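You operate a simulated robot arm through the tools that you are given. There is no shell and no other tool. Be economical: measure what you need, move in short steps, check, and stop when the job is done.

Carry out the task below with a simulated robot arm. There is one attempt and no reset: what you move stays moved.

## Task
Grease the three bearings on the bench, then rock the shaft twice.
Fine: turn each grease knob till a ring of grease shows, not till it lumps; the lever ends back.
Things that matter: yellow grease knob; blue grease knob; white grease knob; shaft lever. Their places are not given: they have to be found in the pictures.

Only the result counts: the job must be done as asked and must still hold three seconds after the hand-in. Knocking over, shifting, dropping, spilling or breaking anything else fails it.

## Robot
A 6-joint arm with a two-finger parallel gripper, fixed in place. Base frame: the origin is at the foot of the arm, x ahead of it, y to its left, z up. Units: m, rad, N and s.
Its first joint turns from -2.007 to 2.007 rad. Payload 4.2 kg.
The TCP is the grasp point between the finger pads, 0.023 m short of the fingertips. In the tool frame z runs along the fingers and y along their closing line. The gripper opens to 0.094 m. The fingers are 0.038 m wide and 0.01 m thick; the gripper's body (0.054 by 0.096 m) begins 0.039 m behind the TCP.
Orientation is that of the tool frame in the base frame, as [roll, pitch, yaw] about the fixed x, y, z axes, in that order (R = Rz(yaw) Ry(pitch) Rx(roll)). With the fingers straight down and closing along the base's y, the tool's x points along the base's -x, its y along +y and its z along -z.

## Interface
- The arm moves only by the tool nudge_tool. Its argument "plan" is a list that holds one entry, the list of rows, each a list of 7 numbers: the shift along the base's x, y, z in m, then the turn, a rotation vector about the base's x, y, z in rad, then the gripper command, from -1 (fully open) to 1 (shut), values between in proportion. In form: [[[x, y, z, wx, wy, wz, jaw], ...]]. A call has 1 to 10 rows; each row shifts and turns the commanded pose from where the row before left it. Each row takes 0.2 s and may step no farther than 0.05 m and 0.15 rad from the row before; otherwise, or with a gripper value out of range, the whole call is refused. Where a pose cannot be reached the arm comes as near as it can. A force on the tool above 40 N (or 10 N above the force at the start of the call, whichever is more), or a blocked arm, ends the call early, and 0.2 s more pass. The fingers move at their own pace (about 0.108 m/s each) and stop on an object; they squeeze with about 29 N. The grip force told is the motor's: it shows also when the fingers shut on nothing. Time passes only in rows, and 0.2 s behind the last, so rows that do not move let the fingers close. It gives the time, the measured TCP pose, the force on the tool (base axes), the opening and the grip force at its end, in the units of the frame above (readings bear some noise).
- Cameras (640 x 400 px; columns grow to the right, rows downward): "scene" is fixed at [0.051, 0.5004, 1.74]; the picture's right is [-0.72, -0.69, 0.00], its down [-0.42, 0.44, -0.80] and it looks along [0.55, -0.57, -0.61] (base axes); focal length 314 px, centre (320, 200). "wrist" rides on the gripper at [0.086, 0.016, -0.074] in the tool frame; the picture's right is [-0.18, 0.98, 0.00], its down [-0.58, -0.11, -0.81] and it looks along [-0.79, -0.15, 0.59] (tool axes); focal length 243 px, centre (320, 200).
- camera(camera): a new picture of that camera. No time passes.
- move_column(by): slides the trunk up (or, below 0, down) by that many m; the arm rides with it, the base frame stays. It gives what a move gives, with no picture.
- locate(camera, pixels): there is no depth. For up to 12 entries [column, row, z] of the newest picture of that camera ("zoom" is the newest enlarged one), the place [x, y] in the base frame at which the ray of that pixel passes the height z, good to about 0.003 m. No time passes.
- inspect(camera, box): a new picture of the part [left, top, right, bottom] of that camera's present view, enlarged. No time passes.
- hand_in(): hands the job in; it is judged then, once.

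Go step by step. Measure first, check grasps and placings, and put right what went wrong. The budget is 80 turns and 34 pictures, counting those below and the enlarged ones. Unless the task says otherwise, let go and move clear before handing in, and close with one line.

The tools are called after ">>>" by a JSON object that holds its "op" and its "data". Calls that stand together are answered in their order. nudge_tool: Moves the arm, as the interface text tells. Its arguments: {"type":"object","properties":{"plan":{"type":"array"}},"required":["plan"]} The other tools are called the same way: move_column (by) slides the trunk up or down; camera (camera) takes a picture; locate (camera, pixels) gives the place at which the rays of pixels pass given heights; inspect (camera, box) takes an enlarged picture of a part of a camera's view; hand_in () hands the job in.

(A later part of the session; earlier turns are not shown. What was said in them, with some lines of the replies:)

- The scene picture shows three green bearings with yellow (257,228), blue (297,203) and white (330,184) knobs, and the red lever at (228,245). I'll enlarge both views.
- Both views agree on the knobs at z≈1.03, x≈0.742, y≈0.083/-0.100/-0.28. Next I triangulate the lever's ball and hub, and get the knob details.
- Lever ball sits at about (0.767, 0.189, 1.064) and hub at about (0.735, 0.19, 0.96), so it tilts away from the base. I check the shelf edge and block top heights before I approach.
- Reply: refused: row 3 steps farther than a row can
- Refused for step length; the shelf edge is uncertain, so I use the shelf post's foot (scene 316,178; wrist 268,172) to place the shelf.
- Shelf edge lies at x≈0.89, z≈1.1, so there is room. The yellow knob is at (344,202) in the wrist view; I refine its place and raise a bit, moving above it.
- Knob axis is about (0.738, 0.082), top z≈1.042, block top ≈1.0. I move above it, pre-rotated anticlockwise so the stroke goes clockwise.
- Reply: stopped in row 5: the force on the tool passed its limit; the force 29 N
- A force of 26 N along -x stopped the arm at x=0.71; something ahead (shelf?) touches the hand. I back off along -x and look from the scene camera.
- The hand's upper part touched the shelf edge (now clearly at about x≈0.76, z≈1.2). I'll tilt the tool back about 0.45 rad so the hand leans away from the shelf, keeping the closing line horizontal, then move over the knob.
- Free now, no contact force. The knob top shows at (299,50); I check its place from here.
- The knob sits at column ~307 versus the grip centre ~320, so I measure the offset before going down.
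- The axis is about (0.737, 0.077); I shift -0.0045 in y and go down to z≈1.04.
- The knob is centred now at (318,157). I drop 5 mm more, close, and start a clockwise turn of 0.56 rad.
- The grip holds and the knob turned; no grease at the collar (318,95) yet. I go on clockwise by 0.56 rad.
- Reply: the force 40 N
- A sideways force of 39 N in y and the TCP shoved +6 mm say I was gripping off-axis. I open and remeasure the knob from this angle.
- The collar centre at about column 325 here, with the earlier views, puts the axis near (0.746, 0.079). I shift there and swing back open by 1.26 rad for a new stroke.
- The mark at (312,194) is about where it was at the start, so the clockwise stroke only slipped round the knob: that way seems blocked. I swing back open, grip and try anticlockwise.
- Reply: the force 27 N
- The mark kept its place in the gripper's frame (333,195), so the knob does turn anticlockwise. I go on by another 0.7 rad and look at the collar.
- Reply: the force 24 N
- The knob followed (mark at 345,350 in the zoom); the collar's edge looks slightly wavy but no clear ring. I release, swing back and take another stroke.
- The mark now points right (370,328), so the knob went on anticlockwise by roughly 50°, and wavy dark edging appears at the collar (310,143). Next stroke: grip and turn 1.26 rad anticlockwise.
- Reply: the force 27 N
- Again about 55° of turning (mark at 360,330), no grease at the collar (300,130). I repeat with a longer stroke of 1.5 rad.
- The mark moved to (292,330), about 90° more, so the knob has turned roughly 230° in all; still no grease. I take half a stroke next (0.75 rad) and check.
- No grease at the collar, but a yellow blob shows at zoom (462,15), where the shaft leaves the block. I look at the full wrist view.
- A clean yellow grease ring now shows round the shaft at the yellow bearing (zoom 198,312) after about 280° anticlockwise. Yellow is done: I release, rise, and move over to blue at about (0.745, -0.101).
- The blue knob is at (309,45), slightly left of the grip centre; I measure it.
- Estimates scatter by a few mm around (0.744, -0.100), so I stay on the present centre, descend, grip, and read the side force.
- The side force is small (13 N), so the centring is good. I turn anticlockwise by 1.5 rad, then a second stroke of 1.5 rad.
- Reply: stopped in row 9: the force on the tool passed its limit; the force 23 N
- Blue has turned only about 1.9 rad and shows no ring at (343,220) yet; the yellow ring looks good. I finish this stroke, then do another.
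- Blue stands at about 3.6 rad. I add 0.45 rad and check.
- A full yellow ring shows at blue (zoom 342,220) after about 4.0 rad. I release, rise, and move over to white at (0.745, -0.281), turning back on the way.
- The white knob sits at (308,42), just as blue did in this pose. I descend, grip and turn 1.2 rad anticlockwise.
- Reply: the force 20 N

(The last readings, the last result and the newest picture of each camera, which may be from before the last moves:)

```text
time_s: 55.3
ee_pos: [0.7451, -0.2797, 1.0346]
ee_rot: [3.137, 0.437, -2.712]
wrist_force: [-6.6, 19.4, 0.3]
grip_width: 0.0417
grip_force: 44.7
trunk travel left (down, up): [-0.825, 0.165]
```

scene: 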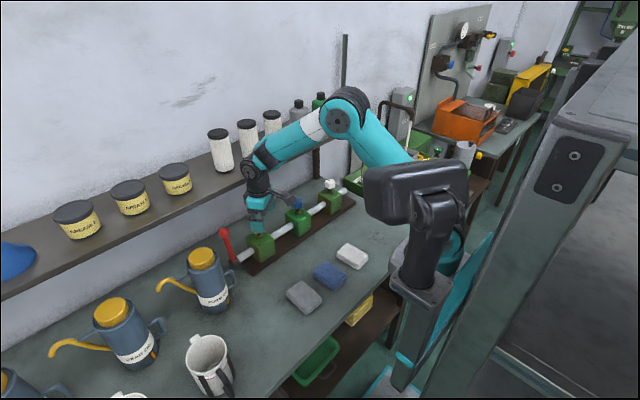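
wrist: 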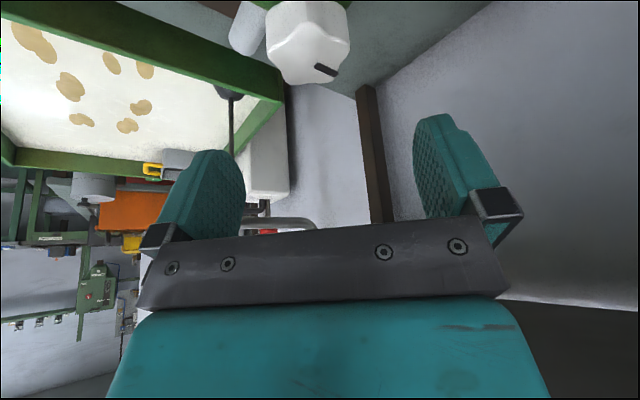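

Low forces, stroke 1 done (1.2 rad). I swing back and do a second stroke of 1.35 rad, then part of a third.

>>> {"op": "nudge_tool", "data": {"plan": [[[0, 0, 0, 0, 0, 0, -1], [0, 0, 0, 0, 0, -0.15, -1], [0, 0, 0, 0, 0, -0.15, -1], [0, 0, 0, 0, 0, -0.15, -1], [0, 0, 0, 0, 0, -0.15, -1], [0, 0, 0, 0, 0, -0.15, -1], [0, 0, 0, 0, 0, -0.15, -1], [0, 0, 0, 0, 0, -0.15, -1], [0, 0, 0, 0, 0, -0.15, -1]]]}}

>>> {"op": "nudge_tool", "data": {"plan": [[[0, 0, 0, 0, 0, 0, 1], [0, 0, 0, 0, 0, 0, 1], [0, 0, 0, 0, 0, 0, 1], [0, 0, 0, 0, 0, 0.15, 1], [0, 0, 0, 0, 0, 0.15, 1], [0, 0, 0, 0, 0, 0.15, 1], [0, 0, 0, 0, 0, 0.15, 1], [0, 0, 0, 0, 0, 0.15, 1]]]}}

>>> {"op": "nudge_tool", "data": {"plan": [[[0, 0, 0, 0, 0, 0.15, 1], [0, 0, 0, 0, 0, 0.15, 1], [0, 0, 0, 0, 0, 0.15, 1], [0, 0, 0, 0, 0, 0.15, 1]]]}}

>>> {"op": "inspect", "data": {"camera": "scene", "box": [205, 165, 365, 275]}}

```text
time_s: 57.3
ee_pos: [0.7448, -0.2804, 1.0341]
ee_rot: [3.137, 0.442, 2.369]
wrist_force: [-0.2, 0.2, 0.8]
grip_width: 0.094
grip_force: 0.1
trunk travel left (down, up): [-0.825, 0.165]
```

```text
time_s: 59.1
ee_pos: [0.7448, -0.2801, 1.0347]
ee_rot: [3.137, 0.438, 3.118]
wrist_force: [0.9, 18.0, 0.5]
grip_width: 0.0416
grip_force: 44.6
trunk travel left (down, up): [-0.825, 0.165]
```

```text
time_s: 60.1
ee_pos: [0.745, -0.2796, 1.0348]
ee_rot: [3.137, 0.439, -2.562]
wrist_force: [-7.9, 23.8, 2.9]
grip_width: 0.0419
grip_force: 44.9
trunk travel left (down, up): [-0.825, 0.165]
```

```text
3.64 times, centred on (285, 220) of scene
```

zoom: 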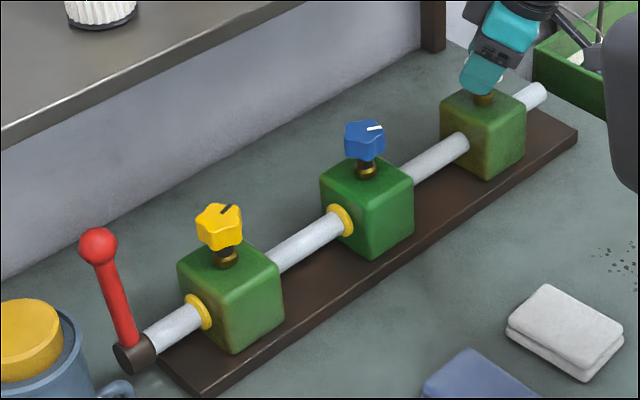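

White is at about 2.5 rad with no ring at (462,143) yet. Third stroke of 1.35 rad, then check.

>>> {"op": "nudge_tool", "data": {"plan": [[[0, 0, 0, 0, 0, 0, -1], [0, 0, 0, 0, 0, -0.15, -1], [0, 0, 0, 0, 0, -0.15, -1], [0, 0, 0, 0, 0, -0.15, -1], [0, 0, 0, 0, 0, -0.15, -1], [0, 0, 0, 0, 0, -0.15, -1], [0, 0, 0, 0, 0, -0.15, -1], [0, 0, 0, 0, 0, -0.15, -1], [0, 0, 0, 0, 0, -0.15, -1], [0, 0, 0, 0, 0, -0.15, -1]]]}}

>>> {"op": "nudge_tool", "data": {"plan": [[[0, 0, 0, 0, 0, 0, 1], [0, 0, 0, 0, 0, 0, 1], [0, 0, 0, 0, 0, 0, 1], [0, 0, 0, 0, 0, 0.15, 1], [0, 0, 0, 0, 0, 0.15, 1], [0, 0, 0, 0, 0, 0.15, 1], [0, 0, 0, 0, 0, 0.15, 1], [0, 0, 0, 0, 0, 0.15, 1]]]}}

>>> {"op": "nudge_tool", "data": {"plan": [[[0, 0, 0, 0, 0, 0.15, 1], [0, 0, 0, 0, 0, 0.15, 1], [0, 0, 0, 0, 0, 0.15, 1], [0, 0, 0, 0, 0, 0.15, 1]]]}}

>>> {"op": "inspect", "data": {"camera": "scene", "box": [205, 165, 365, 275]}}

```text
time_s: 62.3
ee_pos: [0.7446, -0.2813, 1.0346]
ee_rot: [3.138, 0.44, 2.367]
wrist_force: [-0.6, -0.9, 2.0]
grip_width: 0.0942
grip_force: 0.1
trunk travel left (down, up): [-0.825, 0.165]
```

```text
time_s: 64.1
ee_pos: [0.7452, -0.2796, 1.0347]
ee_rot: [3.138, 0.439, 3.122]
wrist_force: [-3.3, 8.9, -2.1]
grip_width: 0.0422
grip_force: 44.7
trunk travel left (down, up): [-0.825, 0.165]
```

```text
time_s: 65.1
ee_pos: [0.7452, -0.2798, 1.0345]
ee_rot: [3.136, 0.439, -2.562]
wrist_force: [-2.6, 7.0, -7.5]
grip_width: 0.0422
grip_force: 45.2
trunk travel left (down, up): [-0.825, 0.165]
```

```text
3.64 times, centred on (285, 220) of scene
```

zoom: 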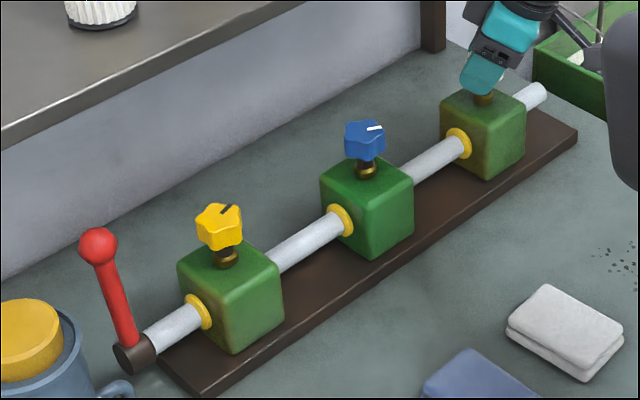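

All three bearings now show clean rings (zoom 205,312; 342,220; 460,143). I release white, rise, and check the oil can's position near the lever.

>>> {"op": "nudge_tool", "data": {"plan": [[[0, 0, 0, 0, 0, 0, -1], [0, 0, 0, 0, 0, 0, -1], [0, 0, 0.035, 0, 0, 0, -1], [-0.01, 0, 0.045, 0, 0, 0, -1], [-0.04, 0.02, 0.03, 0, 0, -0.145, -1], [-0.04, 0.03, 0.0, 0, 0, -0.145, -1], [0, 0.045, 0, 0, 0, -0.145, -1], [0, 0.045, 0, 0, 0, -0.145, -1]]]}}

>>> {"op": "locate", "data": {"camera": "scene", "pixels": [[213, 306, 0.942], [233, 280, 0.97], [233, 280, 1.0], [202, 258, 1.09], [202, 258, 1.12], [215, 262, 1.1], [234, 295, 0.96]]}}

```text
refused: row 5 steps farther than a row can; nothing moved
```

```text
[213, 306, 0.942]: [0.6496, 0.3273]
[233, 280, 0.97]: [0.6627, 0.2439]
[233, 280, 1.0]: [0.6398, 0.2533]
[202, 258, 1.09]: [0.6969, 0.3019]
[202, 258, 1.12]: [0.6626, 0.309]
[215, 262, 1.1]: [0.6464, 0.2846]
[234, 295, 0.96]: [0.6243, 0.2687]
```

Refused for step length; the oil can's handle lies at y≈0.25, so I'll come at the lever leaning toward -y with more tilt. First release and retreat.

>>> {"op": "nudge_tool", "data": {"plan": [[[0, 0, 0, 0, 0, 0, -1], [0, 0, 0, 0, 0, 0, -1], [0, 0, 0.035, 0, 0, 0, -1], [0, 0, 0.035, 0, 0, 0, -1], [-0.035, 0, 0.01, 0, 0, 0, -1], [-0.035, 0, 0.01, 0, 0, 0, -1], [0, 0.045, 0, 0.064, -0.098, 0, -1], [0, 0.045, 0, 0.064, -0.098, 0, -1], [0, 0.045, 0, 0.064, -0.098, 0, -1], [0, 0.045, 0, 0, 0, 0, -1]]]}}

>>> {"op": "nudge_tool", "data": {"plan": [[[0, 0.045, 0, 0, 0, 0, -1], [0, 0.045, 0, 0, 0, 0, -1], [0, 0.045, 0, 0, 0, 0, -1], [0, 0.045, 0, 0, 0, 0, -1], [0, 0.045, 0, 0, 0, 0, -1], [0.025, 0.038, -0.01, 0, 0, 0, -1], [0.025, 0, -0.01, 0, 0, 0, -1], [0, 0, 0, 0, 0, 0, -1]]]}}

>>> {"op": "camera", "data": {"camera": "wrist"}}

```text
time_s: 67.3
ee_pos: [0.6729, -0.1069, 1.1262]
ee_rot: [3.14, 0.792, -2.568]
wrist_force: [-0.3, -0.7, 0.0]
grip_width: 0.0937
grip_force: 0.0
trunk travel left (down, up): [-0.825, 0.165]
```

```text
time_s: 69.1
ee_pos: [0.7243, 0.1632, 1.1041]
ee_rot: [3.137, 0.789, -2.569]
wrist_force: [0.3, 0.9, 0.8]
grip_width: 0.0939
grip_force: 0.1
trunk travel left (down, up): [-0.825, 0.165]
```

```text
3 pictures are left
```

wrist: 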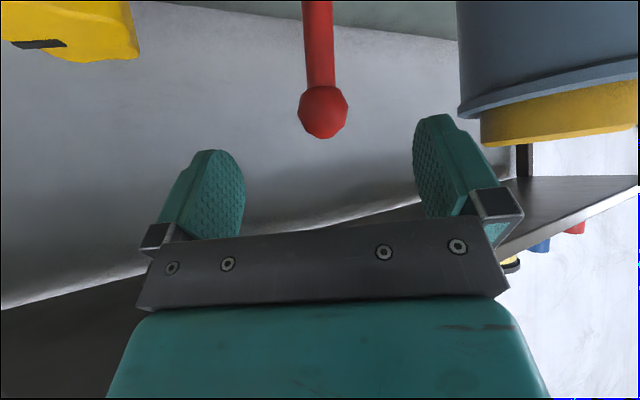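

The ball is at (323,111), centred, about 0.057 m ahead along the fingers, i.e. near (0.758, 0.185, 1.064). I advance and grip it.

>>> {"op": "nudge_tool", "data": {"plan": [[[0.016, 0.0105, -0.019, 0, 0, 0, -0.6], [0.017, 0.0105, -0.0195, 0, 0, 0, -0.4], [0, 0, 0, 0, 0, 0, -0.2]]]}}

>>> {"op": "nudge_tool", "data": {"plan": [[[0, 0, 0, 0, 0, 0, 0], [0, 0, 0, 0, 0, 0, 1], [0, 0, 0, 0, 0, 0, 1]]]}}

>>> {"op": "camera", "data": {"camera": "wrist"}}

```text
time_s: 69.9
ee_pos: [0.7585, 0.1816, 1.0658]
ee_rot: [3.135, 0.79, -2.566]
wrist_force: [-0.1, 0.3, 0.7]
grip_width: 0.0564
grip_force: 0.1
trunk travel left (down, up): [-0.825, 0.165]
```

```text
time_s: 70.7
ee_pos: [0.7573, 0.185, 1.0664]
ee_rot: [3.133, 0.791, -2.564]
wrist_force: [-6.7, 17.3, -0.9]
grip_width: 0.0331
grip_force: 45.1
trunk travel left (down, up): [-0.825, 0.165]
```

```text
2 pictures are left
```

wrist: 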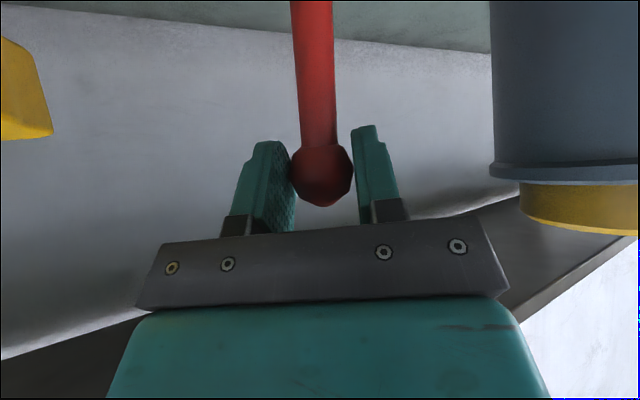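

The ball is gripped (0.033 m). I test the lever's motion toward -x along its arc in small steps.

>>> {"op": "nudge_tool", "data": {"plan": [[[-0.008, 0.002, 0.001, 0, 0, 0, 1], [-0.008, 0, 0.001, 0, 0, 0, 1], [0, 0, 0, 0, 0, 0, 1]]]}}

```text
time_s: 71.5
ee_pos: [0.7442, 0.1837, 1.0689]
ee_rot: [3.139, 0.791, -2.567]
wrist_force: [8.5, 3.7, -5.3]
grip_width: 0.0331
grip_force: 44.4
trunk travel left (down, up): [-0.825, 0.165]
```

It moves freely (8 N). I follow the arc further toward the base.

>>> {"op": "nudge_tool", "data": {"plan": [[[-0.012, 0, 0, 0, 0, 0, 1], [-0.012, 0, -0.002, 0, 0, 0, 1], [-0.012, 0, -0.004, 0, 0, 0, 1], [0, 0, 0, 0, 0, 0, 1]]]}}

```text
time_s: 72.5
ee_pos: [0.7065, 0.1829, 1.0638]
ee_rot: [3.134, 0.797, -2.569]
wrist_force: [0.8, -11.6, 24.4]
grip_width: 0.0325
grip_force: 45.0
trunk travel left (down, up): [-0.825, 0.165]
```

The upward push says my arc is a bit low; I correct by +2 mm and go on.

>>> {"op": "nudge_tool", "data": {"plan": [[[-0.008, 0, 0.001, 0, 0, 0, 1], [-0.008, 0, -0.004, 0, 0, 0, 1], [0, 0, 0, 0, 0, 0, 1]]]}}

```text
time_s: 73.3
ee_pos: [0.6893, 0.184, 1.0566]
ee_rot: [3.137, 0.787, -2.567]
wrist_force: [6.9, -7.1, -3.5]
grip_width: 0.0318
grip_force: 45.0
trunk travel left (down, up): [-0.825, 0.165]
```

Still free at 38° of swing. I carry on toward the stop.

>>> {"op": "nudge_tool", "data": {"plan": [[[-0.008, 0, -0.0045, 0, 0, 0, 1], [-0.008, 0, -0.0055, 0, 0, 0, 1], [0, 0, 0, 0, 0, 0, 1]]]}}

```text
time_s: 74.1
ee_pos: [0.6735, 0.1842, 1.0504]
ee_rot: [3.138, 0.794, -2.566]
wrist_force: [8.3, -6.2, 8.8]
grip_width: 0.0317
grip_force: 44.7
trunk travel left (down, up): [-0.825, 0.165]
```

Still free at about 47° of swing, force low. I go further.

>>> {"op": "nudge_tool", "data": {"plan": [[[-0.008, 0, -0.006, 0, 0, 0, 1], [-0.008, 0, -0.007, 0, 0, 0, 1], [0, 0, 0, 0, 0, 0, 1]]]}}

```text
time_s: 74.9
ee_pos: [0.6577, 0.1841, 1.0362]
ee_rot: [3.133, 0.79, -2.566]
wrist_force: [-2.8, -7.9, 16.3]
grip_width: 0.0322
grip_force: 45.0
trunk travel left (down, up): [-0.825, 0.165]
```

About 58° of swing, resisting force ~10 N. One more step to see whether a stop comes.

>>> {"op": "nudge_tool", "data": {"plan": [[[-0.006, 0, -0.007, 0, 0, 0, 1], [-0.006, 0, -0.008, 0, 0, 0, 1], [0, 0, 0, 0, 0, 0, 1]]]}}

```text
time_s: 75.7
ee_pos: [0.6463, 0.1849, 1.023]
ee_rot: [3.138, 0.793, -2.565]
wrist_force: [-8.2, -16.2, 29.7]
grip_width: 0.0328
grip_force: 44.6
trunk travel left (down, up): [-0.825, 0.165]
```

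Resistance is up to ~20 N along the arc at 68°. One small probe tells if this is the stop.

>>> {"op": "nudge_tool", "data": {"plan": [[[-0.005, 0, -0.006, 0, 0, 0, 1], [0, 0, 0, 0, 0, 0, 1]]]}}

```text
time_s: 76.3
ee_pos: [0.6405, 0.1845, 1.0158]
ee_rot: [3.136, 0.793, -2.564]
wrist_force: [-10.7, -22.8, 28.9]
grip_width: 0.0337
grip_force: 45.4
trunk travel left (down, up): [-0.825, 0.165]
```

Not a stop, but 72° of swing is ample. I bring the lever back along the same arc.

>>> {"op": "nudge_tool", "data": {"plan": [[[0.005, 0, 0.007, 0, 0, 0, 1], [0.006, 0, 0.008, 0, 0, 0, 1], [0.006, 0, 0.007, 0, 0, 0, 1], [0.008, 0, 0.007, 0, 0, 0, 1], [0.008, 0, 0.006, 0, 0, 0, 1], [0.008, 0, 0.0055, 0, 0, 0, 1], [0.008, 0, 0.0045, 0, 0, 0, 1], [0.008, 0, 0.004, 0, 0, 0, 1], [0.008, 0, 0.0, 0, 0, 0, 1], [0.012, 0, 0.002, 0, 0, 0, 1]]]}}

>>> {"op": "nudge_tool", "data": {"plan": [[[0.012, 0, 0.002, 0, 0, 0, 1], [0.012, 0, 0, 0, 0, 0, 1], [0.008, 0, -0.001, 0, 0, 0, 1], [0.008, 0, -0.001, 0, 0, 0, 1], [0, 0, 0, 0, 0, 0, 1]]]}}

```text
time_s: 78.5
ee_pos: [0.7183, 0.1871, 1.0691]
ee_rot: [3.135, 0.797, -2.566]
wrist_force: [-11.2, -6.2, 10.7]
grip_width: 0.0327
grip_force: 44.8
trunk travel left (down, up): [-0.825, 0.165]
```

```text
time_s: 79.7
ee_pos: [0.758, 0.1875, 1.0664]
ee_rot: [3.138, 0.794, -2.564]
wrist_force: [-4.6, 12.3, 17.5]
grip_width: 0.0335
grip_force: 44.7
trunk travel left (down, up): [-0.825, 0.165]
```

Back at the start position (0.758, 1.066). I probe slightly further +x to see whether the rest is a stop.

>>> {"op": "nudge_tool", "data": {"plan": [[[0.004, 0, -0.001, 0, 0, 0, 1], [0, 0, 0, 0, 0, 0, 1]]]}}

```text
time_s: 80.3
ee_pos: [0.7613, 0.1882, 1.0659]
ee_rot: [3.134, 0.795, -2.563]
wrist_force: [-8.8, 17.6, 23.6]
grip_width: 0.0334
grip_force: 45.2
trunk travel left (down, up): [-0.825, 0.165]
```

No hard stop, so I hold to the original position as "back": I undo that 4 mm and do the second rock to the same extent.

>>> {"op": "nudge_tool", "data": {"plan": [[[-0.004, 0, 0.001, 0, 0, 0, 1], [-0.008, 0, 0.001, 0, 0, 0, 1], [-0.008, 0, 0.001, 0, 0, 0, 1], [-0.012, 0, 0, 0, 0, 0, 1], [-0.012, 0, -0.002, 0, 0, 0, 1], [-0.012, 0, -0.002, 0, 0, 0, 1], [-0.008, 0, 0, 0, 0, 0, 1], [-0.008, 0, -0.004, 0, 0, 0, 1]]]}}

>>> {"op": "nudge_tool", "data": {"plan": [[[-0.008, 0, -0.0045, 0, 0, 0, 1], [-0.008, 0, -0.0055, 0, 0, 0, 1], [-0.008, 0, -0.006, 0, 0, 0, 1], [-0.008, 0, -0.007, 0, 0, 0, 1], [-0.006, 0, -0.007, 0, 0, 0, 1], [-0.006, 0, -0.008, 0, 0, 0, 1], [-0.005, 0, -0.007, 0, 0, 0, 1], [0, 0, 0, 0, 0, 0, 1]]]}}

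```text
time_s: 82.1
ee_pos: [0.6906, 0.1834, 1.0585]
ee_rot: [3.138, 0.788, -2.567]
wrist_force: [10.4, -10.4, -6.4]
grip_width: 0.032
grip_force: 45.1
trunk travel left (down, up): [-0.825, 0.165]
```

```text
time_s: 83.9
ee_pos: [0.6397, 0.1837, 1.0158]
ee_rot: [3.136, 0.792, -2.565]
wrist_force: [-11.7, -11.5, 27.6]
grip_width: 0.0335
grip_force: 45.3
trunk travel left (down, up): [-0.825, 0.165]
```

Second swing reached the same place. I return it to the start.

>>> {"op": "nudge_tool", "data": {"plan": [[[0.005, 0, 0.007, 0, 0, 0, 1], [0.006, 0, 0.008, 0, 0, 0, 1], [0.006, 0, 0.007, 0, 0, 0, 1], [0.008, 0, 0.007, 0, 0, 0, 1], [0.008, 0, 0.006, 0, 0, 0, 1], [0.008, 0, 0.0055, 0, 0, 0, 1], [0.008, 0, 0.0045, 0, 0, 0, 1], [0.008, 0, 0.004, 0, 0, 0, 1], [0.008, 0, 0.0, 0, 0, 0, 1], [0.012, 0, 0.002, 0, 0, 0, 1]]]}}

>>> {"op": "nudge_tool", "data": {"plan": [[[0.012, 0, 0.002, 0, 0, 0, 1], [0.012, 0, 0, 0, 0, 0, 1], [0.008, 0, -0.001, 0, 0, 0, 1], [0.0085, 0, -0.002, 0, 0, 0, 1], [0, 0, 0, 0, 0, 0, 1]]]}}

>>> {"op": "inspect", "data": {"camera": "scene", "box": [205, 165, 365, 275]}}

```text
time_s: 86.1
ee_pos: [0.7187, 0.1863, 1.0684]
ee_rot: [3.138, 0.801, -2.565]
wrist_force: [-12.2, 12.2, 15.4]
grip_width: 0.0326
grip_force: 44.8
trunk travel left (down, up): [-0.825, 0.165]
```

```text
time_s: 87.3
ee_pos: [0.7601, 0.1855, 1.0659]
ee_rot: [3.136, 0.791, -2.566]
wrist_force: [-10.4, 13.8, 15.1]
grip_width: 0.0332
grip_force: 45.6
trunk travel left (down, up): [-0.825, 0.165]
```

```text
3.64 times, centred on (285, 220) of scene
```

zoom: 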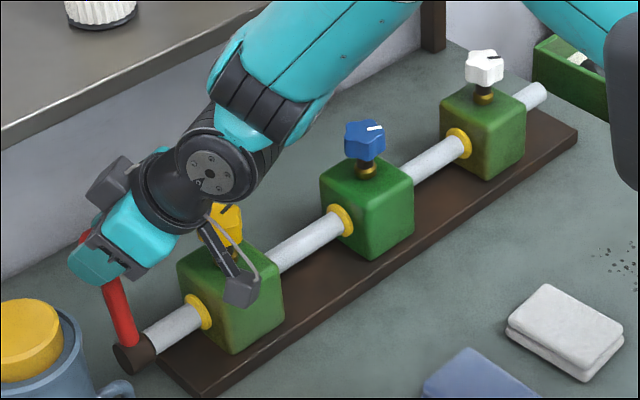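

The lever stands back as at first (rod from 133,345 to ~105,285), rings intact. I open, back out along the fingers and use the last picture to confirm.

>>> {"op": "nudge_tool", "data": {"plan": [[[0, 0, 0, 0, 0, 0, -0.2], [0, 0, 0, 0, 0, 0, -0.6], [0, 0, 0, 0, 0, 0, -0.6], [-0.017, -0.011, 0.0195, 0, 0, 0, -0.6], [-0.017, -0.011, 0.0195, 0, 0, 0, -0.6], [-0.02, -0.012, 0.02, 0, 0, 0, -0.6], [-0.04, -0.02, 0.01, 0, 0, 0, -0.6], [-0.04, -0.02, 0.01, 0, 0, 0, -0.6], [-0.04, -0.02, 0.01, 0, 0, 0, -0.6], [0, 0, 0, 0, 0, 0, -0.6]]]}}

>>> {"op": "inspect", "data": {"camera": "scene", "box": [205, 165, 365, 275]}}

```text
time_s: 89.5
ee_pos: [0.5821, 0.0889, 1.1543]
ee_rot: [3.136, 0.79, -2.564]
wrist_force: [-0.3, 0.3, -0.1]
grip_width: 0.0752
grip_force: 0.0
trunk travel left (down, up): [-0.825, 0.165]
```

```text
3.64 times, centred on (285, 220) of scene
```

zoom: 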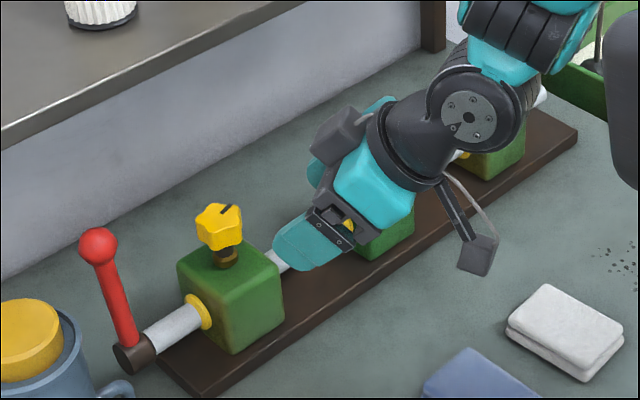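

The lever ball is at (97,246), just where it stood before, and the arm is clear. I hand in.

>>> {"op": "hand_in", "data": {}}

```text
The job is handed in.
```

I turned all three grease knobs until a clean ring showed, with no lumps. I then rocked the shaft lever twice and left it back where it started. On the way in, the hand touched the shelf edge once (about 26 N); I saw nothing move.
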